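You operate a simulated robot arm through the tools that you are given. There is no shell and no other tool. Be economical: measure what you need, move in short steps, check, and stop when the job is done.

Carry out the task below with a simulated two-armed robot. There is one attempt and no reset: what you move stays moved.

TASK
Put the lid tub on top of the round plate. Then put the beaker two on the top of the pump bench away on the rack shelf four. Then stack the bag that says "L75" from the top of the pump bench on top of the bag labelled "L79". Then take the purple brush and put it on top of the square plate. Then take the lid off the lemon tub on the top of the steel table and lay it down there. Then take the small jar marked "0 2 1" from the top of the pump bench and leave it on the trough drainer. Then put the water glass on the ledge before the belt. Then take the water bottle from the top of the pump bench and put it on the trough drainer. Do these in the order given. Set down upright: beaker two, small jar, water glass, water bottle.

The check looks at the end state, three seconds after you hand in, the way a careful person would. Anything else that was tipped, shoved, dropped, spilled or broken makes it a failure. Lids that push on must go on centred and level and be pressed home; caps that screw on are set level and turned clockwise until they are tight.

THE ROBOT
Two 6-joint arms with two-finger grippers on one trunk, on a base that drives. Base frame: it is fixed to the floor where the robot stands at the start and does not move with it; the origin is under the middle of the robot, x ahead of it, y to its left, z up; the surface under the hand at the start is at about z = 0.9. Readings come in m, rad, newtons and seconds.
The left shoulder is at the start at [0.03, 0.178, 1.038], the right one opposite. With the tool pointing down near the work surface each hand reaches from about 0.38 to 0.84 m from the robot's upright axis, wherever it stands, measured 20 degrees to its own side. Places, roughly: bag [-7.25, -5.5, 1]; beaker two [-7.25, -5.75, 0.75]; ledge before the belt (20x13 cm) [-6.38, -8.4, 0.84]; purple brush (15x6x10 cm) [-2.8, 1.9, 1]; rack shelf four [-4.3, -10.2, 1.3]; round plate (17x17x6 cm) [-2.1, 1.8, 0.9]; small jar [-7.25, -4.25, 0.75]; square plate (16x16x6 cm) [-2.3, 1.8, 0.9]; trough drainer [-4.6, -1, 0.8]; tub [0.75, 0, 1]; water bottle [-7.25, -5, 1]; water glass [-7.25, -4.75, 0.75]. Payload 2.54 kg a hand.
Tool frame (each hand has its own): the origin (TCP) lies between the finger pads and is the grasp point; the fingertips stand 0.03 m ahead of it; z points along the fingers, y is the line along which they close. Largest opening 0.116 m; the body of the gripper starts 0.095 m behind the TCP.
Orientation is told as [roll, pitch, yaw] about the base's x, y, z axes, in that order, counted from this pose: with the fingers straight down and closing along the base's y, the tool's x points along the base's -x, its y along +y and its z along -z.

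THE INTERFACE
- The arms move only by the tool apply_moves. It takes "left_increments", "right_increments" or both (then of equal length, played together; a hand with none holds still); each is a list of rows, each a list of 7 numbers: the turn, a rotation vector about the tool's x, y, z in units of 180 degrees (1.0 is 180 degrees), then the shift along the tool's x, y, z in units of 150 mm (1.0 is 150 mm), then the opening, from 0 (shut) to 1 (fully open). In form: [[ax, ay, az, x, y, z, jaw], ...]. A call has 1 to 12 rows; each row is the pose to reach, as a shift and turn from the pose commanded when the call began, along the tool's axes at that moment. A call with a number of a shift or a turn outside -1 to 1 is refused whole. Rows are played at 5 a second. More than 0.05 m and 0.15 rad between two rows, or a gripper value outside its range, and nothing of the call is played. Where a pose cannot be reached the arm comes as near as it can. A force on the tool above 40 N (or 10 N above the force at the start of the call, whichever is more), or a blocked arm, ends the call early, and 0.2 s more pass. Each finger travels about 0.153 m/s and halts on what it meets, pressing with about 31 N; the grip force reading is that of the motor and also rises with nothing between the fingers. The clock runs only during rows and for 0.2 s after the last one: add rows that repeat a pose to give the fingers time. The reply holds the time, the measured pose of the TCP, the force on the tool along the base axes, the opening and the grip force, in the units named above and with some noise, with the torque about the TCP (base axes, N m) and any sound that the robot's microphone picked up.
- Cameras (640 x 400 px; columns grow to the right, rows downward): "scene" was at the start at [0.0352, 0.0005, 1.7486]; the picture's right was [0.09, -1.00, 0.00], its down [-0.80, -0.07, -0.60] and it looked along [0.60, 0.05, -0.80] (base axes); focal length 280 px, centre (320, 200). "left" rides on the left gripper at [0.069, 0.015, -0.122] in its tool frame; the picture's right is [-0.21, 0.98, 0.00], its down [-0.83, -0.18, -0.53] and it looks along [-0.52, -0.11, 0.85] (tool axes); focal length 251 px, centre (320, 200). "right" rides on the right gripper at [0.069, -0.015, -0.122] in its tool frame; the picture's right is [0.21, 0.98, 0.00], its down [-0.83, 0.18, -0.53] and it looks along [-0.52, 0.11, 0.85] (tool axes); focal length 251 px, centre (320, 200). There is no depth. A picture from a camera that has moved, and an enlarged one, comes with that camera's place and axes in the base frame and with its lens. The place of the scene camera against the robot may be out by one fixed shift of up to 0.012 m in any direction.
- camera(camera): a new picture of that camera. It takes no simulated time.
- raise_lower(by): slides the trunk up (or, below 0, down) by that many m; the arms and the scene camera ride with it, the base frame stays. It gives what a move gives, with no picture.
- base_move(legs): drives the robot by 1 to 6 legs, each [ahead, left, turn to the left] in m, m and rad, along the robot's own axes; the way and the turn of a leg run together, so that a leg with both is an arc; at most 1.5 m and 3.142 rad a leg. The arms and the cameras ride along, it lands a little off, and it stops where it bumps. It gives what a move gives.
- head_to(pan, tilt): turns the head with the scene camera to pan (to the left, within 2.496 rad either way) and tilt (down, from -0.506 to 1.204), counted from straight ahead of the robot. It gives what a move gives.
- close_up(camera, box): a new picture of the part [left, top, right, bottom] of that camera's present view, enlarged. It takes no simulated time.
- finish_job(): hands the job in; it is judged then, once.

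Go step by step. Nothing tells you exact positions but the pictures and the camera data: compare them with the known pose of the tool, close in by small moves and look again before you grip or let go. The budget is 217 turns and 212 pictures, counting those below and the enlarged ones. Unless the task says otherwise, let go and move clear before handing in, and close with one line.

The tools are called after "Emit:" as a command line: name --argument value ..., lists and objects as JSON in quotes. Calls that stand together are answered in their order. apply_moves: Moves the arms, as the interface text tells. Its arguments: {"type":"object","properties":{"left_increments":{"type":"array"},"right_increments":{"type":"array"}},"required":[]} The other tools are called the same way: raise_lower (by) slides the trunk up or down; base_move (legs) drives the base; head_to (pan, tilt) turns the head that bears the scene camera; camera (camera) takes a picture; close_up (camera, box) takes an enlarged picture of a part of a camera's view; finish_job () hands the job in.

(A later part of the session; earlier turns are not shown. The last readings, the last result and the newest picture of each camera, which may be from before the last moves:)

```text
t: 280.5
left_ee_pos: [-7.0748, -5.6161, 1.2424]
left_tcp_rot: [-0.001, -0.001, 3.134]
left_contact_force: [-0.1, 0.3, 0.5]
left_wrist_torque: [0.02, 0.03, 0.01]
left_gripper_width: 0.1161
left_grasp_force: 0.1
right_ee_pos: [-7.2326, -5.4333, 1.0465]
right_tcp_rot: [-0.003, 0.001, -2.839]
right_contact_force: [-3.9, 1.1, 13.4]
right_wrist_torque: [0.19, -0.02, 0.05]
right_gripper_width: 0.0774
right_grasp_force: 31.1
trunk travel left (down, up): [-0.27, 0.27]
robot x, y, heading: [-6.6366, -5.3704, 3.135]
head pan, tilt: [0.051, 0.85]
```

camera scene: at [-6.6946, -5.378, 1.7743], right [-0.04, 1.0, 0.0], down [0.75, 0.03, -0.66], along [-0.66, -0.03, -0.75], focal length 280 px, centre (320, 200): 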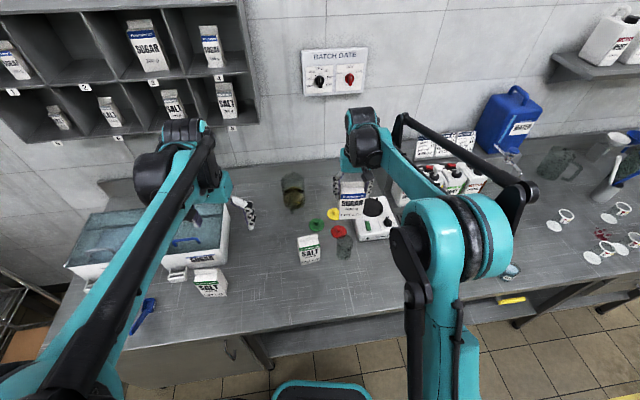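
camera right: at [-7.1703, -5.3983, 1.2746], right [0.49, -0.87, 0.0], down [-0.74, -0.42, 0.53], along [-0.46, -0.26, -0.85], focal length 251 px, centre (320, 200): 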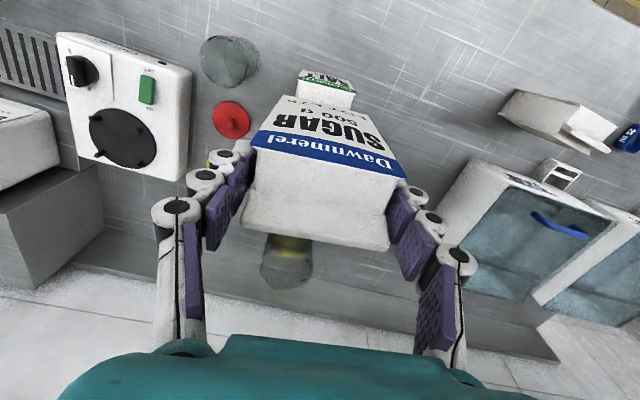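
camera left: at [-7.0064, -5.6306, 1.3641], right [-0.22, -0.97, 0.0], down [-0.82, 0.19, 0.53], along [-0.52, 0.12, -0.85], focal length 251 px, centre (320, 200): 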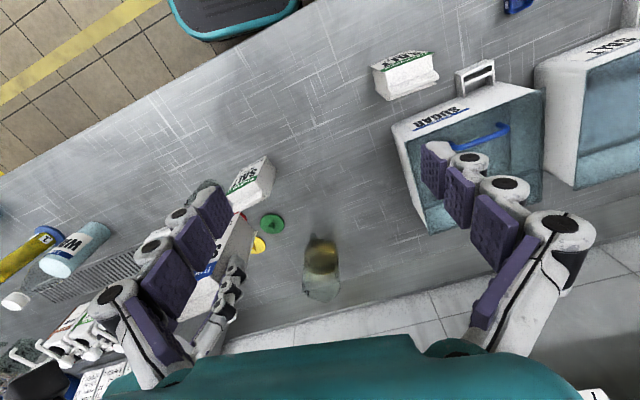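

Emit:
apply_moves --right_increments '[[0, 0, 0, 0, 0, -0.008, 0.5], [0, 0, 0, 0, 0, -0.008, 0.69], [0, 0, 0, 0, 0, -0.008, 0.7], [0, 0, 0, 0, 0, -0.008, 0.7]]'

Emit:
close_up --camera "scene" --box '[270, 190, 370, 270]'

Emit:
camera --camera "right"

```text
t: 281.5
left_ee_pos: [-7.0768, -5.6168, 1.2415]
left_tcp_rot: [0.001, -0.001, 3.134]
left_contact_force: [-0.7, -0.6, -0.1]
left_wrist_torque: [0.0, 0.01, -0.02]
left_gripper_width: 0.1161
left_grasp_force: 0.1
right_ee_pos: [-7.233, -5.4331, 1.0468]
right_tcp_rot: [0.001, 0.0, -2.84]
right_contact_force: [0.2, 0.5, -0.3]
right_wrist_torque: [0.02, 0.03, -0.01]
right_gripper_width: 0.0812
right_grasp_force: 0.1
trunk travel left (down, up): [-0.27, 0.27]
robot x, y, heading: [-6.6368, -5.3679, 3.134]
head pan, tilt: [0.051, 0.85]
```

```text
5.00 times, centred on (320, 230) of scene
camera zoom: at [-6.6938, -5.3778, 1.7743], right [-0.04, 1.0, 0.0], down [0.75, 0.03, -0.66], along [-0.66, -0.03, -0.75], focal length 1399 px, centre (320, 50)
```

zoom: 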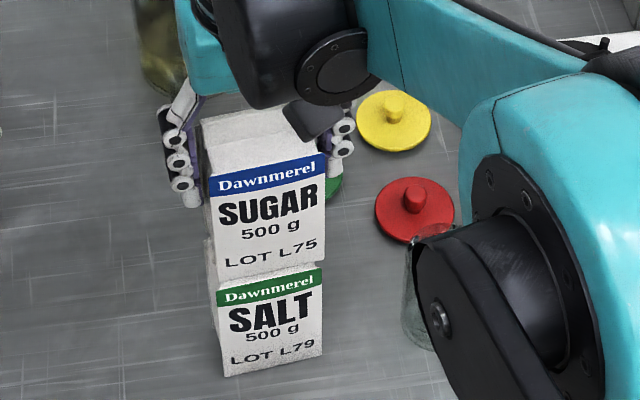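

```text
102 pictures are left
camera right: at [-7.1718, -5.3991, 1.1694], right [0.49, -0.87, 0.0], down [-0.73, -0.42, 0.53], along [-0.46, -0.26, -0.85], focal length 251 px, centre (320, 200)
```

right: 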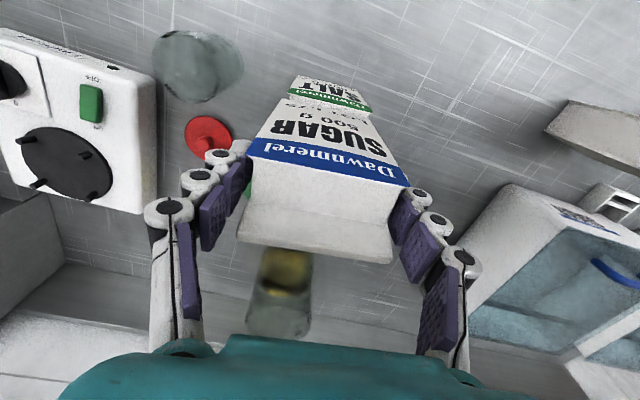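

The grip is loose and L75 stays upright on L79. I'll open wider, wait, and confirm before rising.

Emit:
apply_moves --right_increments '[[0, 0, 0, 0, 0, 0, 0.75], [0, 0, 0, 0, 0, 0, 0.82], [0, 0, 0, 0, 0, 0, 0.88], [0, 0, 0, 0, 0, 0, 0.88], [0, 0, 0, 0, 0, 0, 0.88]]'

Emit:
camera --camera "right"

```text
t: 282.7
left_ee_pos: [-7.0754, -5.6186, 1.2404]
left_tcp_rot: [0.0, 0.002, 3.134]
left_contact_force: [0.2, -0.9, 0.7]
left_wrist_torque: [0.0, -0.02, 0.0]
left_gripper_width: 0.116
left_grasp_force: 0.1
right_ee_pos: [-7.2325, -5.4344, 1.0481]
right_tcp_rot: [0.0, 0.0, -2.838]
right_contact_force: [0.2, -0.5, 0.2]
right_wrist_torque: [0.0, 0.02, -0.01]
right_gripper_width: 0.102
right_grasp_force: 0.0
trunk travel left (down, up): [-0.27, 0.27]
robot x, y, heading: [-6.6337, -5.368, 3.136]
head pan, tilt: [0.051, 0.85]
```

```text
101 pictures are left
camera right: at [-7.1719, -5.3991, 1.1694], right [0.49, -0.87, 0.0], down [-0.73, -0.42, 0.53], along [-0.46, -0.26, -0.85], focal length 251 px, centre (320, 200)
```

right: 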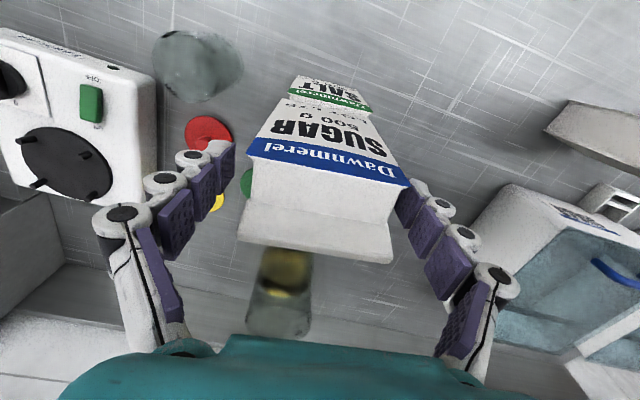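

L75 stands freely. The right finger is close to it, so I'll shift 4 mm away and rise straight up.

Emit:
apply_moves --right_increments '[[0, 0, 0, 0, 0.03, 0, 0.9], [0, 0, 0, 0, 0.03, -0.15, 0.9], [0, 0, 0, 0, 0.03, -0.35, 0.9], [0, 0, 0, 0, 0.03, -0.65, 0.9], [0, 0, 0, 0, 0.03, -0.95, 0.9]]'

Emit:
close_up --camera "scene" --box '[270, 190, 370, 270]'

```text
t: 283.9
left_ee_pos: [-7.0749, -5.6179, 1.2426]
left_tcp_rot: [-0.002, 0.0, 3.133]
left_contact_force: [0.7, -0.5, 0.2]
left_wrist_torque: [-0.01, 0.03, -0.01]
left_gripper_width: 0.1158
left_grasp_force: 0.1
right_ee_pos: [-7.2319, -5.4373, 1.1901]
right_tcp_rot: [0.001, 0.0, -2.84]
right_contact_force: [0.8, -0.4, -0.1]
right_wrist_torque: [0.0, 0.02, 0.04]
right_gripper_width: 0.1045
right_grasp_force: 0.2
trunk travel left (down, up): [-0.27, 0.27]
robot x, y, heading: [-6.6366, -5.3699, 3.133]
head pan, tilt: [0.051, 0.85]
```

```text
5.00 times, centred on (320, 230) of scene
camera zoom: at [-6.6933, -5.3778, 1.7744], right [-0.04, 1.0, 0.0], down [0.75, 0.03, -0.66], along [-0.66, -0.03, -0.75], focal length 1399 px, centre (320, 50)
```

zoom: 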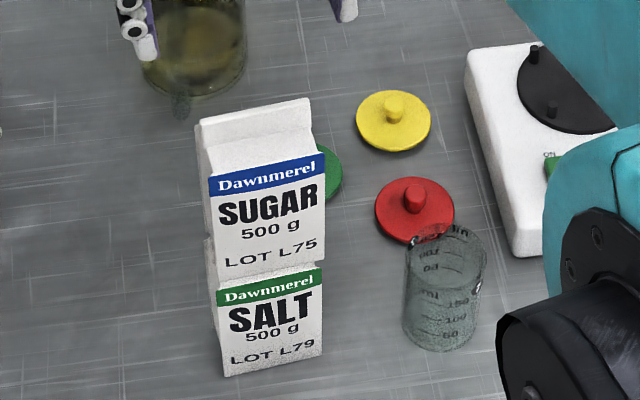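

L75 stands on L79. Next is the purple brush; I'll tuck the hand in slightly and drive back the known way to the sink.

Emit:
base_move --legs '[[-0.6, 0, 0], [-1.05, -0.9, 0], [-1.05, -0.9, 0], [-0.75, -0.9, 0]]'

Emit:
base_move --legs '[[0, -1.2, 0], [0, -1.2, 0], [0, -0.8, 0], [0, 0, -1.571]]'

Emit:
head_to --pan -0.4 --tilt 0.5

Emit:
camera --camera "scene"

```text
t: 305.8
left_ee_pos: [-3.6647, -2.8772, 1.2422]
left_tcp_rot: [0.0, 0.0, -3.115]
left_contact_force: [-0.1, 0.8, 0.6]
left_wrist_torque: [-0.01, -0.02, -0.02]
left_gripper_width: 0.1159
left_grasp_force: 0.0
right_ee_pos: [-3.8297, -2.7043, 1.189]
right_tcp_rot: [-0.002, 0.0, -2.805]
right_contact_force: [-0.3, 0.5, 0.4]
right_wrist_torque: [-0.02, 0.0, 0.0]
right_gripper_width: 0.1042
right_grasp_force: 0.0
trunk travel left (down, up): [-0.27, 0.27]
robot x, y, heading: [-3.2367, -2.6154, -3.119]
head pan, tilt: [0.051, 0.85]
```

```text
t: 325.2
left_ee_pos: [-3.6581, 0.9746, 1.2406]
left_tcp_rot: [0.0, 0.0, 1.604]
left_contact_force: [0.6, -0.3, 0.0]
left_wrist_torque: [-0.01, 0.0, 0.0]
left_gripper_width: 0.116
left_grasp_force: 0.1
right_ee_pos: [-3.4865, 1.1392, 1.1881]
right_tcp_rot: [-0.001, -0.001, 1.916]
right_contact_force: [-0.6, 0.1, 0.7]
right_wrist_torque: [0.01, 0.0, -0.02]
right_gripper_width: 0.1046
right_grasp_force: 0.1
trunk travel left (down, up): [-0.27, 0.27]
robot x, y, heading: [-3.391, 0.5483, 1.601]
head pan, tilt: [0.051, 0.85]
```

```text
t: 326.1
left_ee_pos: [-3.6579, 0.9749, 1.2404]
left_tcp_rot: [-0.002, 0.001, 1.605]
left_contact_force: [0.5, -0.2, -0.4]
left_wrist_torque: [0.0, 0.02, -0.01]
left_gripper_width: 0.1161
left_grasp_force: 0.1
right_ee_pos: [-3.4882, 1.1394, 1.1896]
right_tcp_rot: [-0.003, -0.002, 1.917]
right_contact_force: [0.7, -1.3, 0.2]
right_wrist_torque: [-0.01, -0.01, 0.03]
right_gripper_width: 0.1044
right_grasp_force: 0.0
trunk travel left (down, up): [-0.27, 0.27]
robot x, y, heading: [-3.392, 0.5451, 1.607]
head pan, tilt: [-0.4, 0.499]
```

```text
99 pictures are left
camera scene: at [-3.3665, 0.5967, 1.8042], right [0.93, -0.36, 0.0], down [-0.17, -0.45, -0.88], along [0.31, 0.82, -0.48], focal length 280 px, centre (320, 200)
```

scene: 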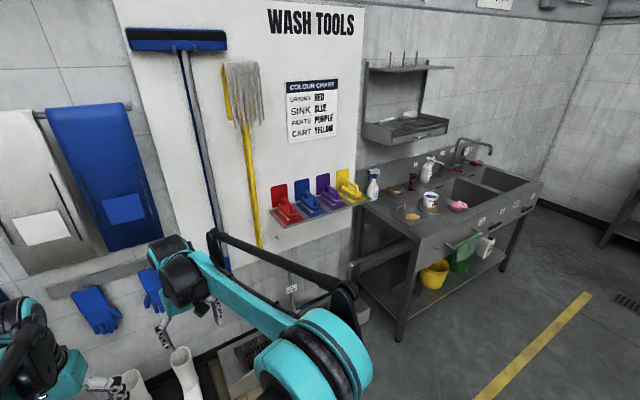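

The coloured brushes are on their shelf: red, blue, purple, yellow. I'll zoom in and move nearer.

Emit:
close_up --camera "scene" --box '[260, 160, 460, 250]'

Emit:
base_move --legs '[[0.45, -0.45, -0.035]]'

Emit:
head_to --pan -0.1 --tilt 0.7

Emit:
camera --camera "scene"

Emit:
camera --camera "right"

```text
3.20 times, centred on (360, 205) of scene
camera zoom: at [-3.3665, 0.5967, 1.8042], right [0.93, -0.36, 0.0], down [-0.17, -0.45, -0.88], along [0.31, 0.82, -0.48], focal length 896 px, centre (192, 184)
```

zoom: 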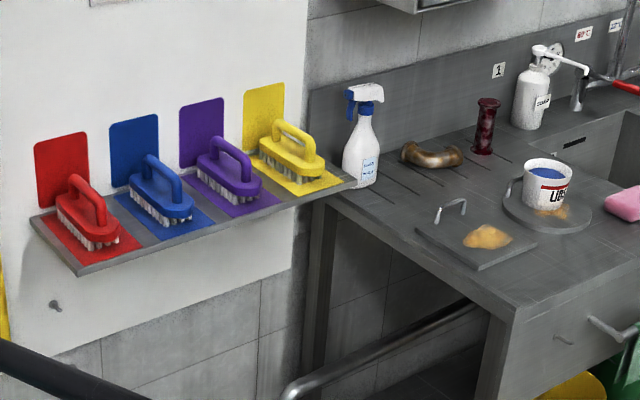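

```text
t: 329.7
left_ee_pos: [-3.1944, 1.4436, 1.2411]
left_tcp_rot: [-0.001, 0.001, 1.574]
left_contact_force: [-1.0, -0.3, -0.4]
left_wrist_torque: [-0.01, 0.03, 0.02]
left_gripper_width: 0.1159
left_grasp_force: 0.0
right_ee_pos: [-3.0175, 1.6022, 1.1888]
right_tcp_rot: [0.0, 0.002, 1.885]
right_contact_force: [0.2, 1.1, 0.0]
right_wrist_torque: [-0.01, 0.01, 0.01]
right_gripper_width: 0.1045
right_grasp_force: 0.1
trunk travel left (down, up): [-0.27, 0.27]
robot x, y, heading: [-2.9413, 1.0073, 1.572]
head pan, tilt: [-0.4, 0.499]
```

```text
t: 330.5
left_ee_pos: [-3.1953, 1.4426, 1.2418]
left_tcp_rot: [0.0, -0.001, 1.574]
left_contact_force: [0.0, 0.4, -0.8]
left_wrist_torque: [-0.01, 0.02, 0.01]
left_gripper_width: 0.1158
left_grasp_force: 0.1
right_ee_pos: [-3.0173, 1.6027, 1.1895]
right_tcp_rot: [-0.002, 0.002, 1.884]
right_contact_force: [-0.3, 0.1, -0.9]
right_wrist_torque: [-0.02, 0.01, 0.02]
right_gripper_width: 0.1047
right_grasp_force: 0.0
trunk travel left (down, up): [-0.27, 0.27]
robot x, y, heading: [-2.9384, 1.0036, 1.572]
head pan, tilt: [-0.099, 0.7]
```

```text
97 pictures are left
camera scene: at [-2.9419, 1.0556, 1.7866], right [1.0, -0.1, 0.0], down [-0.06, -0.64, -0.77], along [0.07, 0.76, -0.64], focal length 280 px, centre (320, 200)
```

scene: 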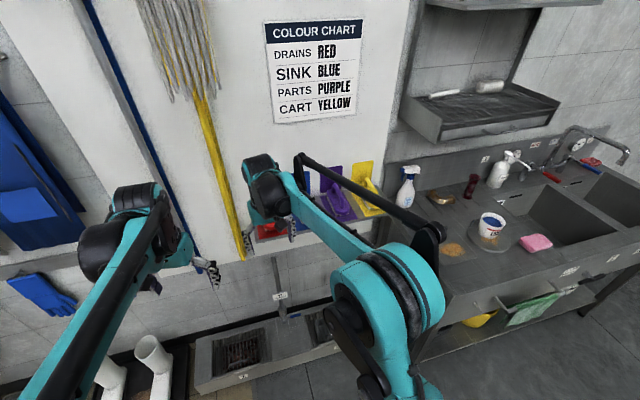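

```text
96 pictures are left
camera right: at [-2.9833, 1.5408, 1.3111], right [-0.86, -0.51, 0.0], down [-0.43, 0.73, 0.53], along [-0.27, 0.46, -0.85], focal length 251 px, centre (320, 200)
```

right: 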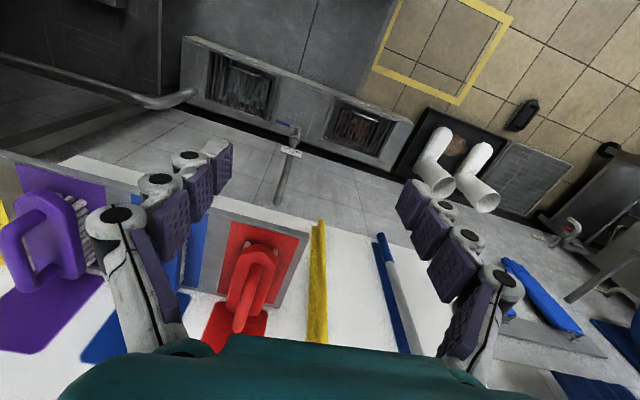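

The purple brush is at about (-2.80, 1.91), lying with its length towards the wall. I'll turn the hand square to it, shift it to the right, and drive a bit nearer.

Emit:
apply_moves --right_increments '[[0, 0, 0.025, 0.16, -0.23, 0, 0.9], [0, 0, 0.05, 0.32, -0.46, 0, 0.9], [0, 0, 0.075, 0.48, -0.69, 0, 0.9], [0, 0, 0.1, 0.646, -0.912, 0, 0.9]]'

Emit:
base_move --legs '[[0.2, -0.05, 0]]'

Emit:
camera --camera "right"

Emit:
camera --camera "scene"

```text
t: 331.5
left_ee_pos: [-3.1938, 1.4421, 1.2415]
left_tcp_rot: [0.002, -0.002, 1.575]
left_contact_force: [0.9, 0.8, 0.0]
left_wrist_torque: [0.03, 0.01, -0.03]
left_gripper_width: 0.1161
left_grasp_force: 0.1
right_ee_pos: [-2.8568, 1.5523, 1.1905]
right_tcp_rot: [-0.001, 0.0, 1.571]
right_contact_force: [0.2, -0.1, -0.6]
right_wrist_torque: [0.02, 0.03, 0.02]
right_gripper_width: 0.1046
right_grasp_force: 0.1
trunk travel left (down, up): [-0.27, 0.27]
robot x, y, heading: [-2.9389, 1.0126, 1.575]
head pan, tilt: [-0.099, 0.7]
```

```text
t: 333.1
left_ee_pos: [-3.1419, 1.6402, 1.241]
left_tcp_rot: [-0.001, 0.0, 1.569]
left_contact_force: [0.0, 0.5, 0.2]
left_wrist_torque: [0.01, 0.01, 0.05]
left_gripper_width: 0.1158
left_grasp_force: 0.1
right_ee_pos: [-2.8049, 1.7479, 1.1895]
right_tcp_rot: [0.0, 0.002, 1.566]
right_contact_force: [-0.7, 0.5, -0.1]
right_wrist_torque: [-0.06, 0.03, 0.01]
right_gripper_width: 0.1045
right_grasp_force: 0.1
trunk travel left (down, up): [-0.27, 0.27]
robot x, y, heading: [-2.887, 1.2039, 1.57]
head pan, tilt: [-0.099, 0.7]
```

```text
95 pictures are left
camera right: at [-2.7897, 1.6798, 1.3107], right [-0.98, -0.21, 0.0], down [-0.18, 0.83, 0.53], along [-0.11, 0.52, -0.85], focal length 251 px, centre (320, 200)
```

right: 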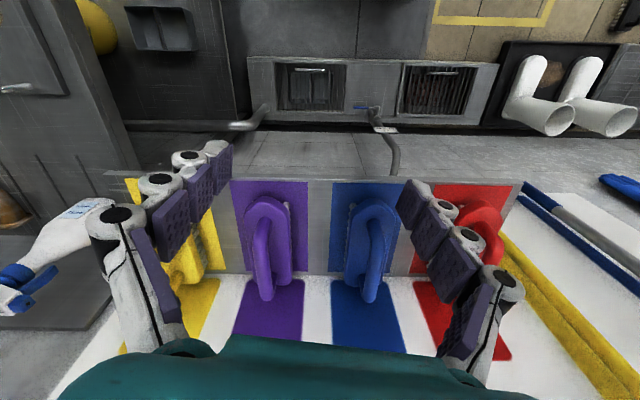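

```text
94 pictures are left
camera scene: at [-2.8907, 1.2531, 1.7866], right [0.99, -0.1, 0.0], down [-0.07, -0.64, -0.76], along [0.08, 0.76, -0.64], focal length 280 px, centre (320, 200)
```

scene: 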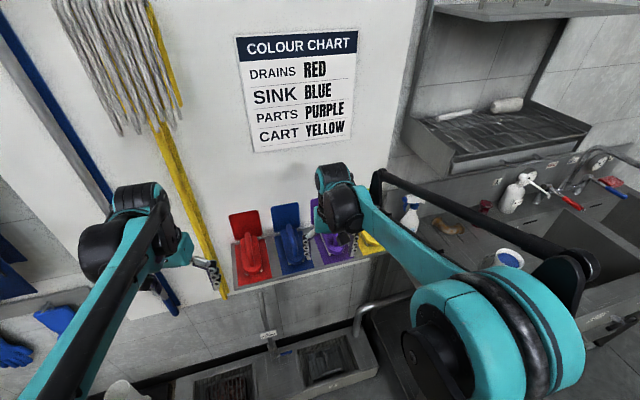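

The purple brush's body is centred near (-2.762, 1.92), shelf surface at z ≈ 0.98. I'll bring the hand above it at the same height and check.

Emit:
apply_moves --right_increments '[[0, 0, 0, -0.28, -0.09, 0, 0.86], [0, 0, 0, -0.56, -0.18, 0, 0.86], [0, 0, 0, -0.84, -0.27, 0, 0.86], [0, 0, 0, -1, -0.287, 0.1, 0.86]]'

Emit:
camera --camera "right"

Emit:
close_up --camera "scene" --box '[220, 150, 420, 290]'

```text
t: 334.1
left_ee_pos: [-3.1424, 1.6415, 1.2412]
left_tcp_rot: [-0.001, -0.001, 1.569]
left_contact_force: [-0.4, -0.3, 0.9]
left_wrist_torque: [-0.01, 0.0, 0.0]
left_gripper_width: 0.1161
left_grasp_force: 0.0
right_ee_pos: [-2.7594, 1.8983, 1.1745]
right_tcp_rot: [-0.001, 0.002, 1.564]
right_contact_force: [0.0, 0.1, 1.0]
right_wrist_torque: [-0.03, 0.01, 0.02]
right_gripper_width: 0.1
right_grasp_force: 0.1
trunk travel left (down, up): [-0.27, 0.27]
robot x, y, heading: [-2.8897, 1.2035, 1.57]
head pan, tilt: [-0.099, 0.7]
```

```text
93 pictures are left
camera right: at [-2.7443, 1.8306, 1.2962], right [-0.98, -0.21, 0.0], down [-0.18, 0.83, 0.53], along [-0.11, 0.52, -0.85], focal length 251 px, centre (320, 200)
```

right: 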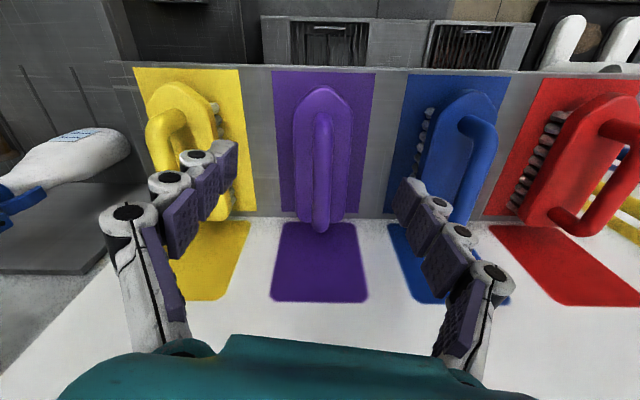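

```text
2.86 times, centred on (320, 220) of scene
camera zoom: at [-2.891, 1.2536, 1.7865], right [0.99, -0.1, 0.0], down [-0.07, -0.64, -0.76], along [0.08, 0.76, -0.65], focal length 800 px, centre (320, 143)
```

zoom: 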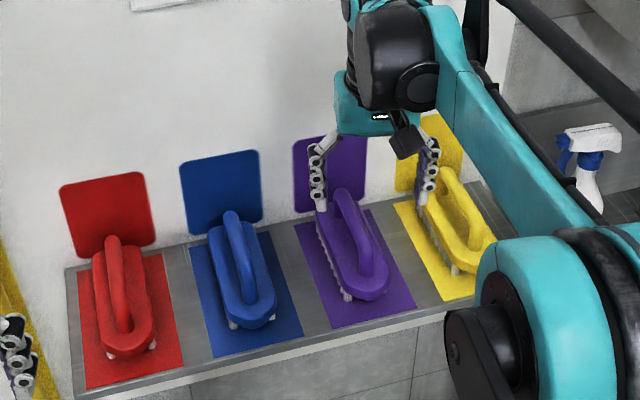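

Well aligned. I'll centre on the brush body (-2.768, 1.933), go down to z ≈ 1.03 and grip.

Emit:
apply_moves --right_increments '[[0, 0, 0, -0.12, 0.03, 0.25, 0.86], [0, 0, 0, -0.23, 0.057, 0.5, 0.86], [0, 0, 0, -0.23, 0.057, 0.75, 0.86], [0, 0, 0, -0.23, 0.057, 0.96, 0.86]]'

Emit:
camera --camera "right"

```text
t: 335.1
left_ee_pos: [-3.1419, 1.6403, 1.2416]
left_tcp_rot: [0.0, -0.001, 1.569]
left_contact_force: [-1.2, 0.2, 0.4]
left_wrist_torque: [0.0, 0.01, 0.03]
left_gripper_width: 0.1159
left_grasp_force: 0.0
right_ee_pos: [-2.767, 1.9325, 1.0319]
right_tcp_rot: [-0.001, 0.0, 1.566]
right_contact_force: [0.1, 0.3, -0.2]
right_wrist_torque: [-0.02, 0.01, -0.03]
right_gripper_width: 0.0996
right_grasp_force: 0.0
trunk travel left (down, up): [-0.27, 0.27]
robot x, y, heading: [-2.8933, 1.2038, 1.567]
head pan, tilt: [-0.099, 0.7]
```

```text
91 pictures are left
camera right: at [-2.7535, 1.8624, 1.1524], right [-0.98, -0.21, 0.0], down [-0.18, 0.83, 0.53], along [-0.11, 0.52, -0.85], focal length 251 px, centre (320, 200)
```

right: 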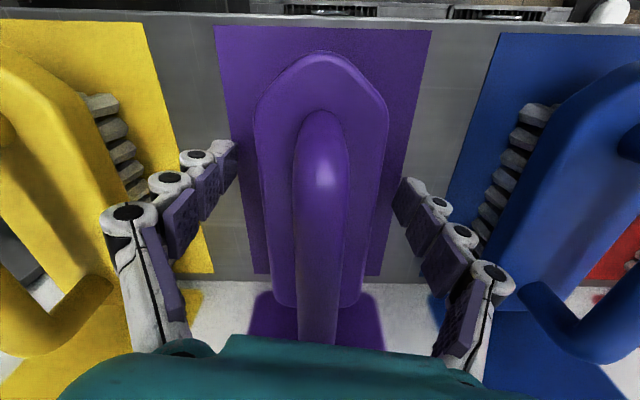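

Fingers straddle the brush body neatly. Closing and lifting.

Emit:
apply_moves --right_increments '[[0, 0, 0, 0, 0, 0, 0.7], [0, 0, 0, 0, 0, 0, 0.55], [0, 0, 0, 0, 0, 0, 0.4], [0, 0, 0, 0, 0, 0, 0.35], [0, 0, 0, 0, 0, 0, 0.35]]'

Emit:
apply_moves --right_increments '[[0, 0, 0, 0, 0, -0.2, 0.35], [0, 0, 0, 0, 0, -0.45, 0.35], [0, 0, 0, 0, 0, -0.7, 0.35], [0, 0, 0, 0.1, 0, -0.95, 0.35], [0, 0, 0, 0.4, 0, -1, 0.35], [0, 0, 0, 0.7, 0, -1, 0.35]]'

Emit:
camera --camera "right"

```text
t: 336.3
left_ee_pos: [-3.1432, 1.6406, 1.2423]
left_tcp_rot: [0.0, 0.0, 1.569]
left_contact_force: [-0.3, -0.2, -0.7]
left_wrist_torque: [-0.03, 0.03, 0.02]
left_gripper_width: 0.1163
left_grasp_force: 0.0
right_ee_pos: [-2.7678, 1.9315, 1.0317]
right_tcp_rot: [-0.002, 0.001, 1.564]
right_contact_force: [-0.3, -0.4, 0.5]
right_wrist_torque: [-0.01, 0.02, 0.06]
right_gripper_width: 0.0605
right_grasp_force: 30.7
trunk travel left (down, up): [-0.27, 0.27]
robot x, y, heading: [-2.8911, 1.2026, 1.573]
head pan, tilt: [-0.099, 0.7]
```

```text
t: 337.7
left_ee_pos: [-3.1426, 1.639, 1.2415]
left_tcp_rot: [-0.001, 0.0, 1.569]
left_contact_force: [-0.5, -0.3, 0.6]
left_wrist_torque: [0.04, -0.01, -0.03]
left_gripper_width: 0.1158
left_grasp_force: 0.0
right_ee_pos: [-2.7703, 1.8253, 1.1825]
right_tcp_rot: [-0.003, -0.003, 1.566]
right_contact_force: [-0.7, 0.2, -1.9]
right_wrist_torque: [0.03, -0.02, -0.01]
right_gripper_width: 0.0606
right_grasp_force: 31.1
trunk travel left (down, up): [-0.27, 0.27]
robot x, y, heading: [-2.892, 1.2052, 1.571]
head pan, tilt: [-0.099, 0.7]
```

```text
90 pictures are left
camera right: at [-2.7563, 1.756, 1.3029], right [-0.98, -0.21, 0.0], down [-0.18, 0.83, 0.53], along [-0.11, 0.52, -0.84], focal length 251 px, centre (320, 200)
```

right: 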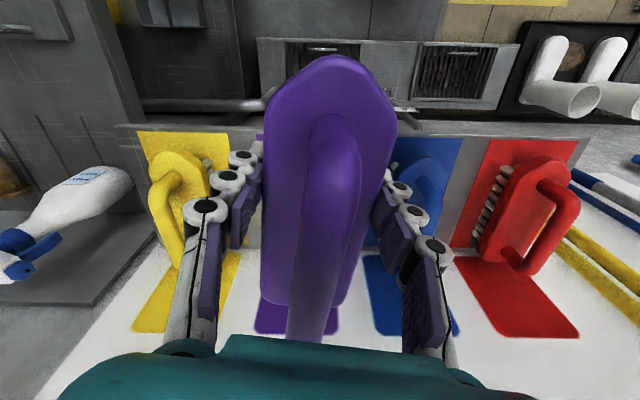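

The brush is held firmly (0.0605 m). The square plate's handle stands at its rear edge, so I'll lay the brush crosswise: pull back, strafe right, and turn the hand 90°.

Emit:
apply_moves --right_increments '[[0, 0, 0, 0.3, 0, 0, 0.35], [0, 0, 0, 0.6, 0, 0, 0.35], [0, 0, 0, 0.9, 0, 0, 0.35]]'

Emit:
base_move --legs '[[-0.03, -0.4, 0]]'

Emit:
apply_moves --right_increments '[[0, 0, 0.045, 0, 0, 0, 0.35], [0, 0, 0.09, 0, 0, 0, 0.35], [0, 0, 0.135, 0, 0, 0, 0.35], [0, 0, 0.18, 0, 0, 0, 0.35], [0, 0, 0.225, 0, 0, 0, 0.35], [0, 0, 0.27, 0, 0, 0, 0.35], [0, 0, 0.315, 0, 0, 0, 0.35], [0, 0, 0.36, 0, 0, 0, 0.35], [0, 0, 0.405, 0, 0, 0, 0.35], [0, 0, 0.45, 0, 0, 0, 0.35], [0, 0, 0.495, 0, 0, 0, 0.35], [0, 0, 0.5, 0, 0, 0, 0.35]]'

Emit:
head_to --pan -0.1 --tilt 0.85

Emit:
camera --camera "scene"

```text
t: 338.5
left_ee_pos: [-3.1422, 1.6385, 1.2428]
left_tcp_rot: [0.0, -0.002, 1.568]
left_contact_force: [0.4, -0.3, 0.1]
left_wrist_torque: [0.08, 0.0, -0.03]
left_gripper_width: 0.1161
left_grasp_force: 0.1
right_ee_pos: [-2.7707, 1.6898, 1.1819]
right_tcp_rot: [0.001, -0.001, 1.566]
right_contact_force: [0.4, -1.4, -2.1]
right_wrist_torque: [0.04, 0.02, 0.0]
right_gripper_width: 0.0606
right_grasp_force: 31.2
trunk travel left (down, up): [-0.27, 0.27]
robot x, y, heading: [-2.8931, 1.2041, 1.573]
head pan, tilt: [-0.099, 0.7]
```

```text
t: 340.9
left_ee_pos: [-2.75, 1.6092, 1.2431]
left_tcp_rot: [0.0, 0.001, 1.57]
left_contact_force: [0.9, -1.1, -0.1]
left_wrist_torque: [0.02, 0.01, 0.0]
left_gripper_width: 0.116
left_grasp_force: 0.1
right_ee_pos: [-2.3783, 1.6606, 1.1812]
right_tcp_rot: [0.001, 0.0, 1.567]
right_contact_force: [0.5, 0.1, -0.9]
right_wrist_torque: [-0.02, 0.02, 0.0]
right_gripper_width: 0.0603
right_grasp_force: 31.5
trunk travel left (down, up): [-0.27, 0.27]
robot x, y, heading: [-2.4983, 1.169, 1.569]
head pan, tilt: [-0.099, 0.7]
```

```text
t: 343.6
left_ee_pos: [-2.7512, 1.6108, 1.2422]
left_tcp_rot: [0.0, 0.002, 1.571]
left_contact_force: [0.6, -0.6, -0.1]
left_wrist_torque: [-0.02, -0.01, 0.0]
left_gripper_width: 0.1159
left_grasp_force: 0.1
right_ee_pos: [-2.378, 1.6611, 1.1812]
right_tcp_rot: [0.001, -0.003, -0.004]
right_contact_force: [-0.7, 0.0, -1.6]
right_wrist_torque: [0.02, 0.04, 0.04]
right_gripper_width: 0.0595
right_grasp_force: 30.7
trunk travel left (down, up): [-0.27, 0.27]
robot x, y, heading: [-2.4996, 1.1736, 1.572]
head pan, tilt: [-0.099, 0.7]
```

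```text
t: 344.2
left_ee_pos: [-2.7502, 1.6093, 1.2408]
left_tcp_rot: [0.001, 0.001, 1.57]
left_contact_force: [-0.5, -1.3, -0.3]
left_wrist_torque: [0.01, 0.03, 0.01]
left_gripper_width: 0.116
left_grasp_force: 0.1
right_ee_pos: [-2.3795, 1.6625, 1.1803]
right_tcp_rot: [0.0, -0.003, -0.004]
right_contact_force: [-0.1, -0.1, -1.2]
right_wrist_torque: [0.01, 0.02, 0.01]
right_gripper_width: 0.0597
right_grasp_force: 31.6
trunk travel left (down, up): [-0.27, 0.27]
robot x, y, heading: [-2.5015, 1.1737, 1.573]
head pan, tilt: [-0.099, 0.85]
```

```text
89 pictures are left
camera scene: at [-2.4996, 1.215, 1.7744], right [0.99, -0.1, 0.0], down [-0.07, -0.75, -0.66], along [0.07, 0.66, -0.75], focal length 280 px, centre (320, 200)
```

scene: 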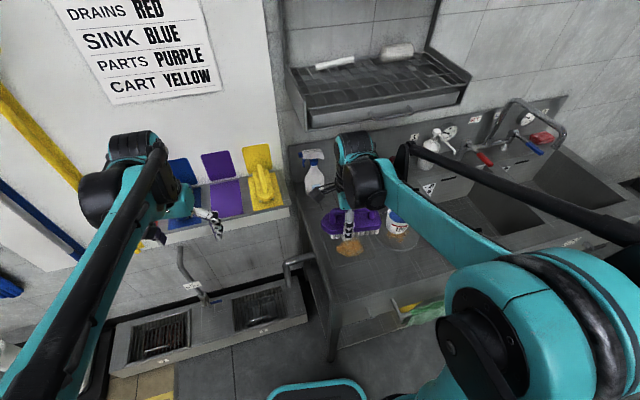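

Emit:
close_up --camera "scene" --box '[290, 180, 430, 280]'

Emit:
camera --camera "right"

```text
4.00 times, centred on (360, 230) of scene
camera zoom: at [-2.4996, 1.215, 1.7744], right [0.99, -0.1, 0.0], down [-0.07, -0.75, -0.66], along [0.07, 0.66, -0.75], focal length 1119 px, centre (160, 80)
```

zoom: 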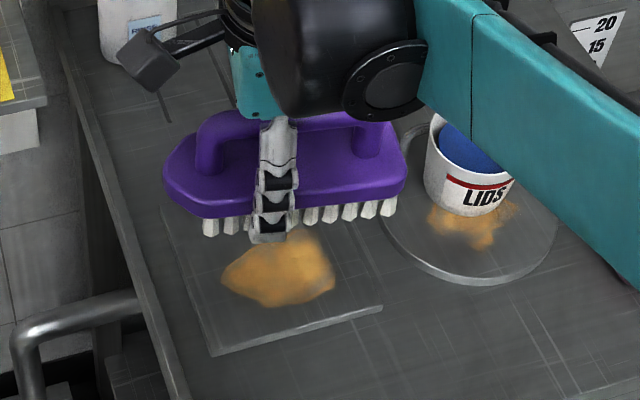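

```text
87 pictures are left
camera right: at [-2.4484, 1.6459, 1.3018], right [-0.21, 0.98, 0.0], down [0.83, 0.18, 0.53], along [0.52, 0.11, -0.85], focal length 251 px, centre (320, 200)
```

right: 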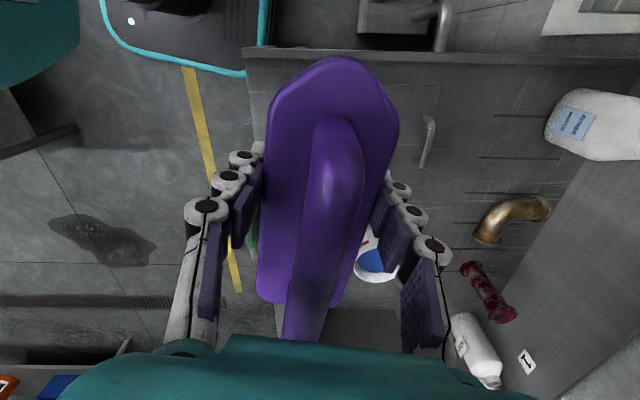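

The square plate is centred at about (-2.333, 1.768), turned about 11°. I'll move the brush over it, turn to match, and lower to near contact.

Emit:
apply_moves --right_increments '[[0, 0, -0.015, -0.08, 0.16, 0, 0.35], [0, 0, -0.03, -0.16, 0.32, 0, 0.35], [0, 0, -0.045, -0.24, 0.5, 0, 0.35], [0, 0, -0.061, -0.313, 0.65, 0.1, 0.35], [0, 0, -0.061, -0.313, 0.65, 0.4, 0.35], [0, 0, -0.061, -0.313, 0.65, 0.7, 0.35], [0, 0, -0.061, -0.313, 0.65, 1.0, 0.35]]'

Emit:
close_up --camera "scene" --box '[290, 180, 430, 280]'

Emit:
camera --camera "right"

```text
t: 345.9
left_ee_pos: [-2.751, 1.6103, 1.2413]
left_tcp_rot: [0.0, -0.001, 1.571]
left_contact_force: [-0.3, 0.0, -0.3]
left_wrist_torque: [-0.03, 0.0, 0.01]
left_gripper_width: 0.1159
left_grasp_force: 0.1
right_ee_pos: [-2.3316, 1.7595, 1.0287]
right_tcp_rot: [-0.002, -0.001, 0.19]
right_contact_force: [0.7, 0.2, -2.0]
right_wrist_torque: [-0.04, -0.01, -0.01]
right_gripper_width: 0.0592
right_grasp_force: 30.9
trunk travel left (down, up): [-0.27, 0.27]
robot x, y, heading: [-2.4999, 1.1712, 1.569]
head pan, tilt: [-0.099, 0.85]
```

```text
4.00 times, centred on (360, 230) of scene
camera zoom: at [-2.4994, 1.2163, 1.7743], right [0.99, -0.1, 0.0], down [-0.08, -0.75, -0.66], along [0.07, 0.66, -0.75], focal length 1119 px, centre (160, 80)
```

zoom: 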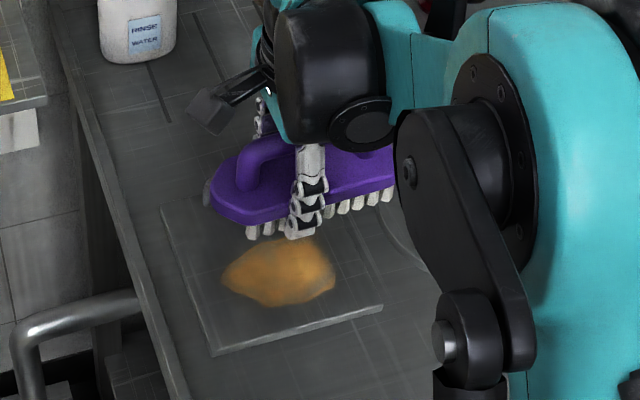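

```text
85 pictures are left
camera right: at [-2.3971, 1.7314, 1.1498], right [-0.39, 0.92, 0.0], down [0.78, 0.33, 0.53], along [0.49, 0.21, -0.85], focal length 251 px, centre (320, 200)
```

right: 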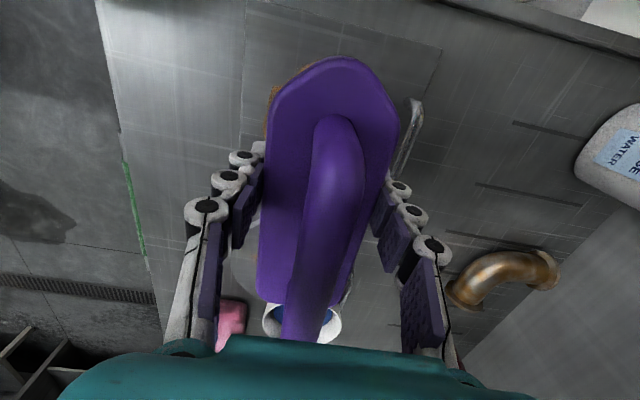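

The brush clears the handle by over 2 cm. I'll lower it to contact.

Emit:
apply_moves --right_increments '[[0, 0, 0, 0, 0, 0.2, 0.35], [0, 0, 0, 0, 0, 0.36, 0.35]]'

Emit:
apply_moves --right_increments '[[0, 0, 0, 0, 0, 0.03, 0.35], [0, 0, 0, 0, 0, 0.05, 0.35]]'

Emit:
apply_moves --right_increments '[[0, 0, 0, 0, 0, 0.03, 0.35]]'

```text
t: 346.4
left_ee_pos: [-2.751, 1.6094, 1.2418]
left_tcp_rot: [-0.001, 0.001, 1.572]
left_contact_force: [-1.0, 0.3, -0.1]
left_wrist_torque: [0.03, -0.01, 0.03]
left_gripper_width: 0.1158
left_grasp_force: 0.1
right_ee_pos: [-2.3314, 1.7586, 0.9762]
right_tcp_rot: [0.001, 0.001, 0.189]
right_contact_force: [0.3, 0.6, -1.8]
right_wrist_torque: [0.02, 0.04, 0.0]
right_gripper_width: 0.0596
right_grasp_force: 31.0
trunk travel left (down, up): [-0.27, 0.27]
robot x, y, heading: [-2.499, 1.1741, 1.568]
head pan, tilt: [-0.099, 0.85]
```

```text
t: 347.1
left_ee_pos: [-2.7518, 1.6085, 1.2422]
left_tcp_rot: [0.001, 0.001, 1.571]
left_contact_force: [-1.1, -0.1, 0.6]
left_wrist_torque: [0.05, -0.01, -0.01]
left_gripper_width: 0.116
left_grasp_force: 0.0
right_ee_pos: [-2.3315, 1.76, 0.9697]
right_tcp_rot: [0.0, -0.002, 0.189]
right_contact_force: [-0.3, 0.4, -1.0]
right_wrist_torque: [0.01, 0.07, 0.01]
right_gripper_width: 0.0593
right_grasp_force: 31.1
trunk travel left (down, up): [-0.27, 0.27]
robot x, y, heading: [-2.4996, 1.171, 1.574]
head pan, tilt: [-0.099, 0.85]
```

```text
t: 347.4
left_ee_pos: [-2.7513, 1.61, 1.2397]
left_tcp_rot: [-0.002, 0.0, 1.571]
left_contact_force: [0.2, -0.2, -0.2]
left_wrist_torque: [-0.03, 0.0, 0.03]
left_gripper_width: 0.1158
left_grasp_force: 0.1
right_ee_pos: [-2.3314, 1.7598, 0.9647]
right_tcp_rot: [-0.002, 0.0, 0.189]
right_contact_force: [1.1, -0.6, -2.7]
right_wrist_torque: [0.0, 0.01, 0.02]
right_gripper_width: 0.0595
right_grasp_force: 30.5
trunk travel left (down, up): [-0.27, 0.27]
robot x, y, heading: [-2.4989, 1.1738, 1.567]
head pan, tilt: [-0.099, 0.85]
```

Emit:
apply_moves --right_increments '[[0, 0, 0, 0, 0, 0.025, 0.35]]'

Emit:
apply_moves --right_increments '[[0, 0, 0, 0, 0, 0.025, 0.35]]'

Emit:
apply_moves --right_increments '[[0, 0, 0, 0, 0, 0.025, 0.35]]'

Emit:
close_up --camera "scene" --box '[290, 180, 430, 280]'

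```text
t: 347.9
left_ee_pos: [-2.7507, 1.6106, 1.2422]
left_tcp_rot: [0.0, -0.001, 1.571]
left_contact_force: [0.6, 0.1, -0.1]
left_wrist_torque: [-0.01, 0.0, 0.02]
left_gripper_width: 0.1158
left_grasp_force: 0.1
right_ee_pos: [-2.3306, 1.7584, 0.9608]
right_tcp_rot: [-0.001, 0.001, 0.189]
right_contact_force: [-0.7, -0.5, -1.2]
right_wrist_torque: [-0.01, 0.02, 0.01]
right_gripper_width: 0.0594
right_grasp_force: 30.9
trunk travel left (down, up): [-0.27, 0.27]
robot x, y, heading: [-2.5005, 1.1726, 1.572]
head pan, tilt: [-0.099, 0.85]
```

```text
t: 348.2
left_ee_pos: [-2.7521, 1.6097, 1.2404]
left_tcp_rot: [0.0, 0.0, 1.572]
left_contact_force: [-0.1, 0.3, 0.7]
left_wrist_torque: [0.02, 0.03, -0.01]
left_gripper_width: 0.1161
left_grasp_force: 0.0
right_ee_pos: [-2.3316, 1.7595, 0.9564]
right_tcp_rot: [0.0, 0.0, 0.188]
right_contact_force: [0.0, 0.8, -0.8]
right_wrist_torque: [-0.05, 0.04, -0.03]
right_gripper_width: 0.059
right_grasp_force: 31.0
trunk travel left (down, up): [-0.27, 0.27]
robot x, y, heading: [-2.5022, 1.1765, 1.572]
head pan, tilt: [-0.099, 0.85]
```

```text
t: 348.6
left_ee_pos: [-2.7508, 1.6098, 1.2411]
left_tcp_rot: [-0.002, 0.001, 1.57]
left_contact_force: [0.4, 0.4, 0.2]
left_wrist_torque: [0.0, 0.0, -0.02]
left_gripper_width: 0.1161
left_grasp_force: 0.0
right_ee_pos: [-2.3321, 1.7588, 0.9536]
right_tcp_rot: [-0.001, 0.0, 0.188]
right_contact_force: [0.3, -0.6, -0.9]
right_wrist_torque: [-0.02, 0.03, -0.02]
right_gripper_width: 0.0593
right_grasp_force: 30.7
trunk travel left (down, up): [-0.27, 0.27]
robot x, y, heading: [-2.4992, 1.1702, 1.568]
head pan, tilt: [-0.099, 0.85]
```

```text
4.00 times, centred on (360, 230) of scene
camera zoom: at [-2.4995, 1.2153, 1.7743], right [0.99, -0.1, 0.0], down [-0.07, -0.75, -0.66], along [0.07, 0.66, -0.75], focal length 1119 px, centre (160, 80)
```

zoom: 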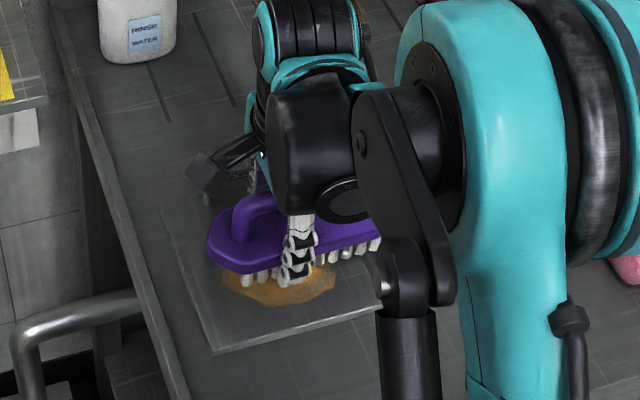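

Nearly touching. I'll go on in 3-4 mm steps.

Emit:
apply_moves --right_increments '[[0, 0, 0, 0, 0, 0.025, 0.35]]'

Emit:
apply_moves --right_increments '[[0, 0, 0, 0, 0, 0.025, 0.35]]'

Emit:
apply_moves --right_increments '[[0, 0, 0, 0, 0, 0.02, 0.35]]'

Emit:
apply_moves --right_increments '[[0, 0, 0, 0, 0, 0.02, 0.35]]'

```text
t: 349.1
left_ee_pos: [-2.7519, 1.6098, 1.2413]
left_tcp_rot: [0.0, 0.0, 1.57]
left_contact_force: [0.2, 0.3, 0.1]
left_wrist_torque: [0.04, -0.03, -0.01]
left_gripper_width: 0.1159
left_grasp_force: 0.0
right_ee_pos: [-2.3317, 1.758, 0.9494]
right_tcp_rot: [0.0, 0.0, 0.188]
right_contact_force: [0.1, 0.5, -2.2]
right_wrist_torque: [0.0, 0.02, -0.04]
right_gripper_width: 0.0593
right_grasp_force: 31.4
trunk travel left (down, up): [-0.27, 0.27]
robot x, y, heading: [-2.4973, 1.1742, 1.576]
head pan, tilt: [-0.099, 0.85]
```

```text
t: 349.4
left_ee_pos: [-2.7515, 1.61, 1.241]
left_tcp_rot: [0.0, 0.001, 1.571]
left_contact_force: [-0.9, 0.3, 0.3]
left_wrist_torque: [-0.03, 0.0, -0.01]
left_gripper_width: 0.116
left_grasp_force: 0.0
right_ee_pos: [-2.3317, 1.7597, 0.9446]
right_tcp_rot: [0.001, 0.0, 0.187]
right_contact_force: [0.3, -0.8, -2.1]
right_wrist_torque: [0.0, 0.01, 0.01]
right_gripper_width: 0.0593
right_grasp_force: 31.1
trunk travel left (down, up): [-0.27, 0.27]
robot x, y, heading: [-2.4984, 1.1717, 1.573]
head pan, tilt: [-0.099, 0.85]
```

```text
t: 349.9
left_ee_pos: [-2.7524, 1.6093, 1.2418]
left_tcp_rot: [0.001, -0.001, 1.571]
left_contact_force: [-1.0, 0.5, -0.3]
left_wrist_torque: [0.0, -0.02, 0.02]
left_gripper_width: 0.1157
left_grasp_force: 0.0
right_ee_pos: [-2.3311, 1.7584, 0.9442]
right_tcp_rot: [0.003, 0.0, 0.188]
right_contact_force: [2.1, 3.2, 15.2]
right_wrist_torque: [-0.11, -0.06, 0.12]
right_gripper_width: 0.0593
right_grasp_force: 30.5
trunk travel left (down, up): [-0.27, 0.27]
robot x, y, heading: [-2.4968, 1.1724, 1.571]
head pan, tilt: [-0.099, 0.85]
```

```text
t: 350.2
left_ee_pos: [-2.7521, 1.6083, 1.2427]
left_tcp_rot: [-0.001, -0.002, 1.572]
left_contact_force: [-0.8, 0.0, 0.7]
left_wrist_torque: [0.02, 0.0, 0.02]
left_gripper_width: 0.116
left_grasp_force: 0.1
right_ee_pos: [-2.3321, 1.7578, 0.9409]
right_tcp_rot: [0.001, -0.001, 0.188]
right_contact_force: [-0.5, 4.0, 24.9]
right_wrist_torque: [0.11, 0.0, 0.04]
right_gripper_width: 0.0597
right_grasp_force: 31.1
trunk travel left (down, up): [-0.27, 0.27]
robot x, y, heading: [-2.4999, 1.1751, 1.566]
head pan, tilt: [-0.099, 0.85]
```

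The brush rests on the plate. I'll release and lift clear.

Emit:
apply_moves --right_increments '[[0, 0, 0, 0, 0, -0.015, 0.35], [0, 0, 0, 0, 0, -0.015, 0.55], [0, 0, 0, 0, 0, -0.015, 0.68], [0, 0, 0, 0, 0, -0.015, 0.7], [0, 0, 0, 0, 0, -0.25, 0.7], [0, 0, 0, 0, 0, -0.5, 0.7], [0, 0, 0, 0, 0, -0.75, 0.7], [0, 0, 0, 0, 0, -1, 0.7]]'

Emit:
apply_moves --right_increments '[[0, 0, -0.04, 0, -0.25, -0.2, 0.7], [0, 0, -0.08, 0, -0.5, -0.4, 0.7], [0, 0, -0.12, 0, -0.75, -0.5, 0.7], [0, 0, -0.16, 0, -0.9, -0.5, 0.7], [0, 0, -0.2, 0, -0.9, -0.5, 0.7], [0, 0, -0.24, 0, -0.9, -0.5, 0.7], [0, 0, -0.28, 0, -0.9, -0.5, 0.7], [0, 0, -0.32, 0, -0.9, -0.5, 0.7], [0, 0, -0.36, 0, -0.9, -0.5, 0.7], [0, 0, -0.4, 0, -0.9, -0.5, 0.7], [0, 0, -0.44, 0, -0.9, -0.5, 0.7]]'

Emit:
camera --camera "scene"

Emit:
close_up --camera "scene" --box '[290, 180, 430, 280]'

```text
t: 352.1
left_ee_pos: [-2.7509, 1.6096, 1.2424]
left_tcp_rot: [0.0, 0.0, 1.572]
left_contact_force: [0.5, -0.8, -0.5]
left_wrist_torque: [-0.01, 0.02, 0.01]
left_gripper_width: 0.1161
left_grasp_force: 0.0
right_ee_pos: [-2.3304, 1.7578, 1.0925]
right_tcp_rot: [0.001, -0.001, 0.188]
right_contact_force: [-0.1, 0.1, 0.5]
right_wrist_torque: [-0.01, -0.02, 0.03]
right_gripper_width: 0.0815
right_grasp_force: 0.1
trunk travel left (down, up): [-0.27, 0.27]
robot x, y, heading: [-2.499, 1.172, 1.572]
head pan, tilt: [-0.099, 0.85]
```

```text
t: 354.4
left_ee_pos: [-2.7515, 1.6111, 1.2412]
left_tcp_rot: [-0.001, -0.001, 1.571]
left_contact_force: [0.8, 0.2, 0.8]
left_wrist_torque: [0.0, 0.0, 0.01]
left_gripper_width: 0.1163
left_grasp_force: 0.1
right_ee_pos: [-2.3054, 1.6254, 1.1645]
right_tcp_rot: [0.0, 0.002, 1.572]
right_contact_force: [-1.0, -0.4, -0.6]
right_wrist_torque: [-0.01, 0.03, 0.0]
right_gripper_width: 0.0815
right_grasp_force: 0.0
trunk travel left (down, up): [-0.27, 0.27]
robot x, y, heading: [-2.4993, 1.175, 1.57]
head pan, tilt: [-0.099, 0.85]
```

```text
83 pictures are left
camera scene: at [-2.4996, 1.2147, 1.7743], right [0.99, -0.1, 0.0], down [-0.07, -0.75, -0.66], along [0.07, 0.66, -0.75], focal length 280 px, centre (320, 200)
```

scene: 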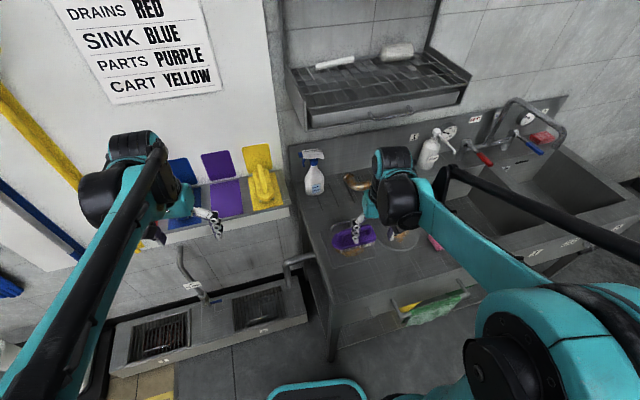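

```text
4.00 times, centred on (360, 230) of scene
camera zoom: at [-2.4996, 1.2147, 1.7743], right [0.99, -0.1, 0.0], down [-0.07, -0.75, -0.66], along [0.07, 0.66, -0.75], focal length 1119 px, centre (160, 80)
```

zoom: 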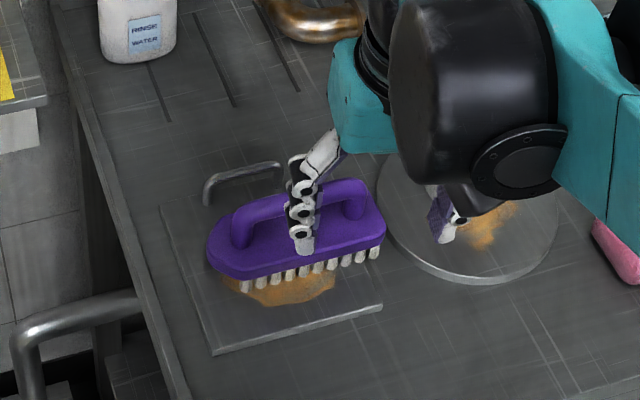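

The brush lies on the square plate. Next, the lemon tub's lid: I'll drive back to the steel table.

Emit:
base_move --legs '[[-0.15, 0, 0], [0, -0.95, 0], [0, -0.95, 0], [-1.0, 0, 0], [0, 0, -1.571], [0.4, 0, 0]]'

Emit:
head_to --pan 0.2 --tilt 0.85

Emit:
camera --camera "scene"

```text
t: 375.6
left_ee_pos: [0.2189, 0.2308, 1.2414]
left_tcp_rot: [0.002, -0.001, -0.029]
left_contact_force: [0.1, 0.8, -0.4]
left_wrist_torque: [0.03, 0.03, -0.02]
left_gripper_width: 0.116
left_grasp_force: 0.2
right_ee_pos: [0.2216, -0.2155, 1.1653]
right_tcp_rot: [-0.001, 0.001, -0.03]
right_contact_force: [-0.1, -0.1, -0.1]
right_wrist_torque: [0.03, 0.0, 0.01]
right_gripper_width: 0.0814
right_grasp_force: 0.1
trunk travel left (down, up): [-0.27, 0.27]
robot x, y, heading: [-0.2277, -0.0128, -0.027]
head pan, tilt: [-0.099, 0.85]
```

```text
t: 376.4
left_ee_pos: [0.2182, 0.2309, 1.2421]
left_tcp_rot: [0.001, 0.001, -0.03]
left_contact_force: [-0.3, 0.7, 0.0]
left_wrist_torque: [0.03, -0.02, 0.01]
left_gripper_width: 0.1156
left_grasp_force: 0.1
right_ee_pos: [0.2216, -0.2141, 1.1655]
right_tcp_rot: [-0.003, 0.001, -0.031]
right_contact_force: [-0.5, 0.3, 0.3]
right_wrist_torque: [-0.02, 0.0, 0.02]
right_gripper_width: 0.0811
right_grasp_force: 0.1
trunk travel left (down, up): [-0.27, 0.27]
robot x, y, heading: [-0.2268, -0.0082, -0.034]
head pan, tilt: [0.201, 0.85]
```

```text
81 pictures are left
camera scene: at [-0.1878, -0.0009, 1.7743], right [0.17, -0.99, 0.0], down [-0.74, -0.13, -0.66], along [0.65, 0.11, -0.75], focal length 280 px, centre (320, 200)
```

scene: 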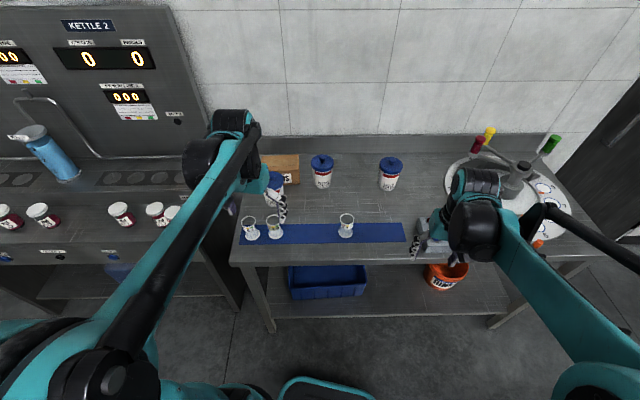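

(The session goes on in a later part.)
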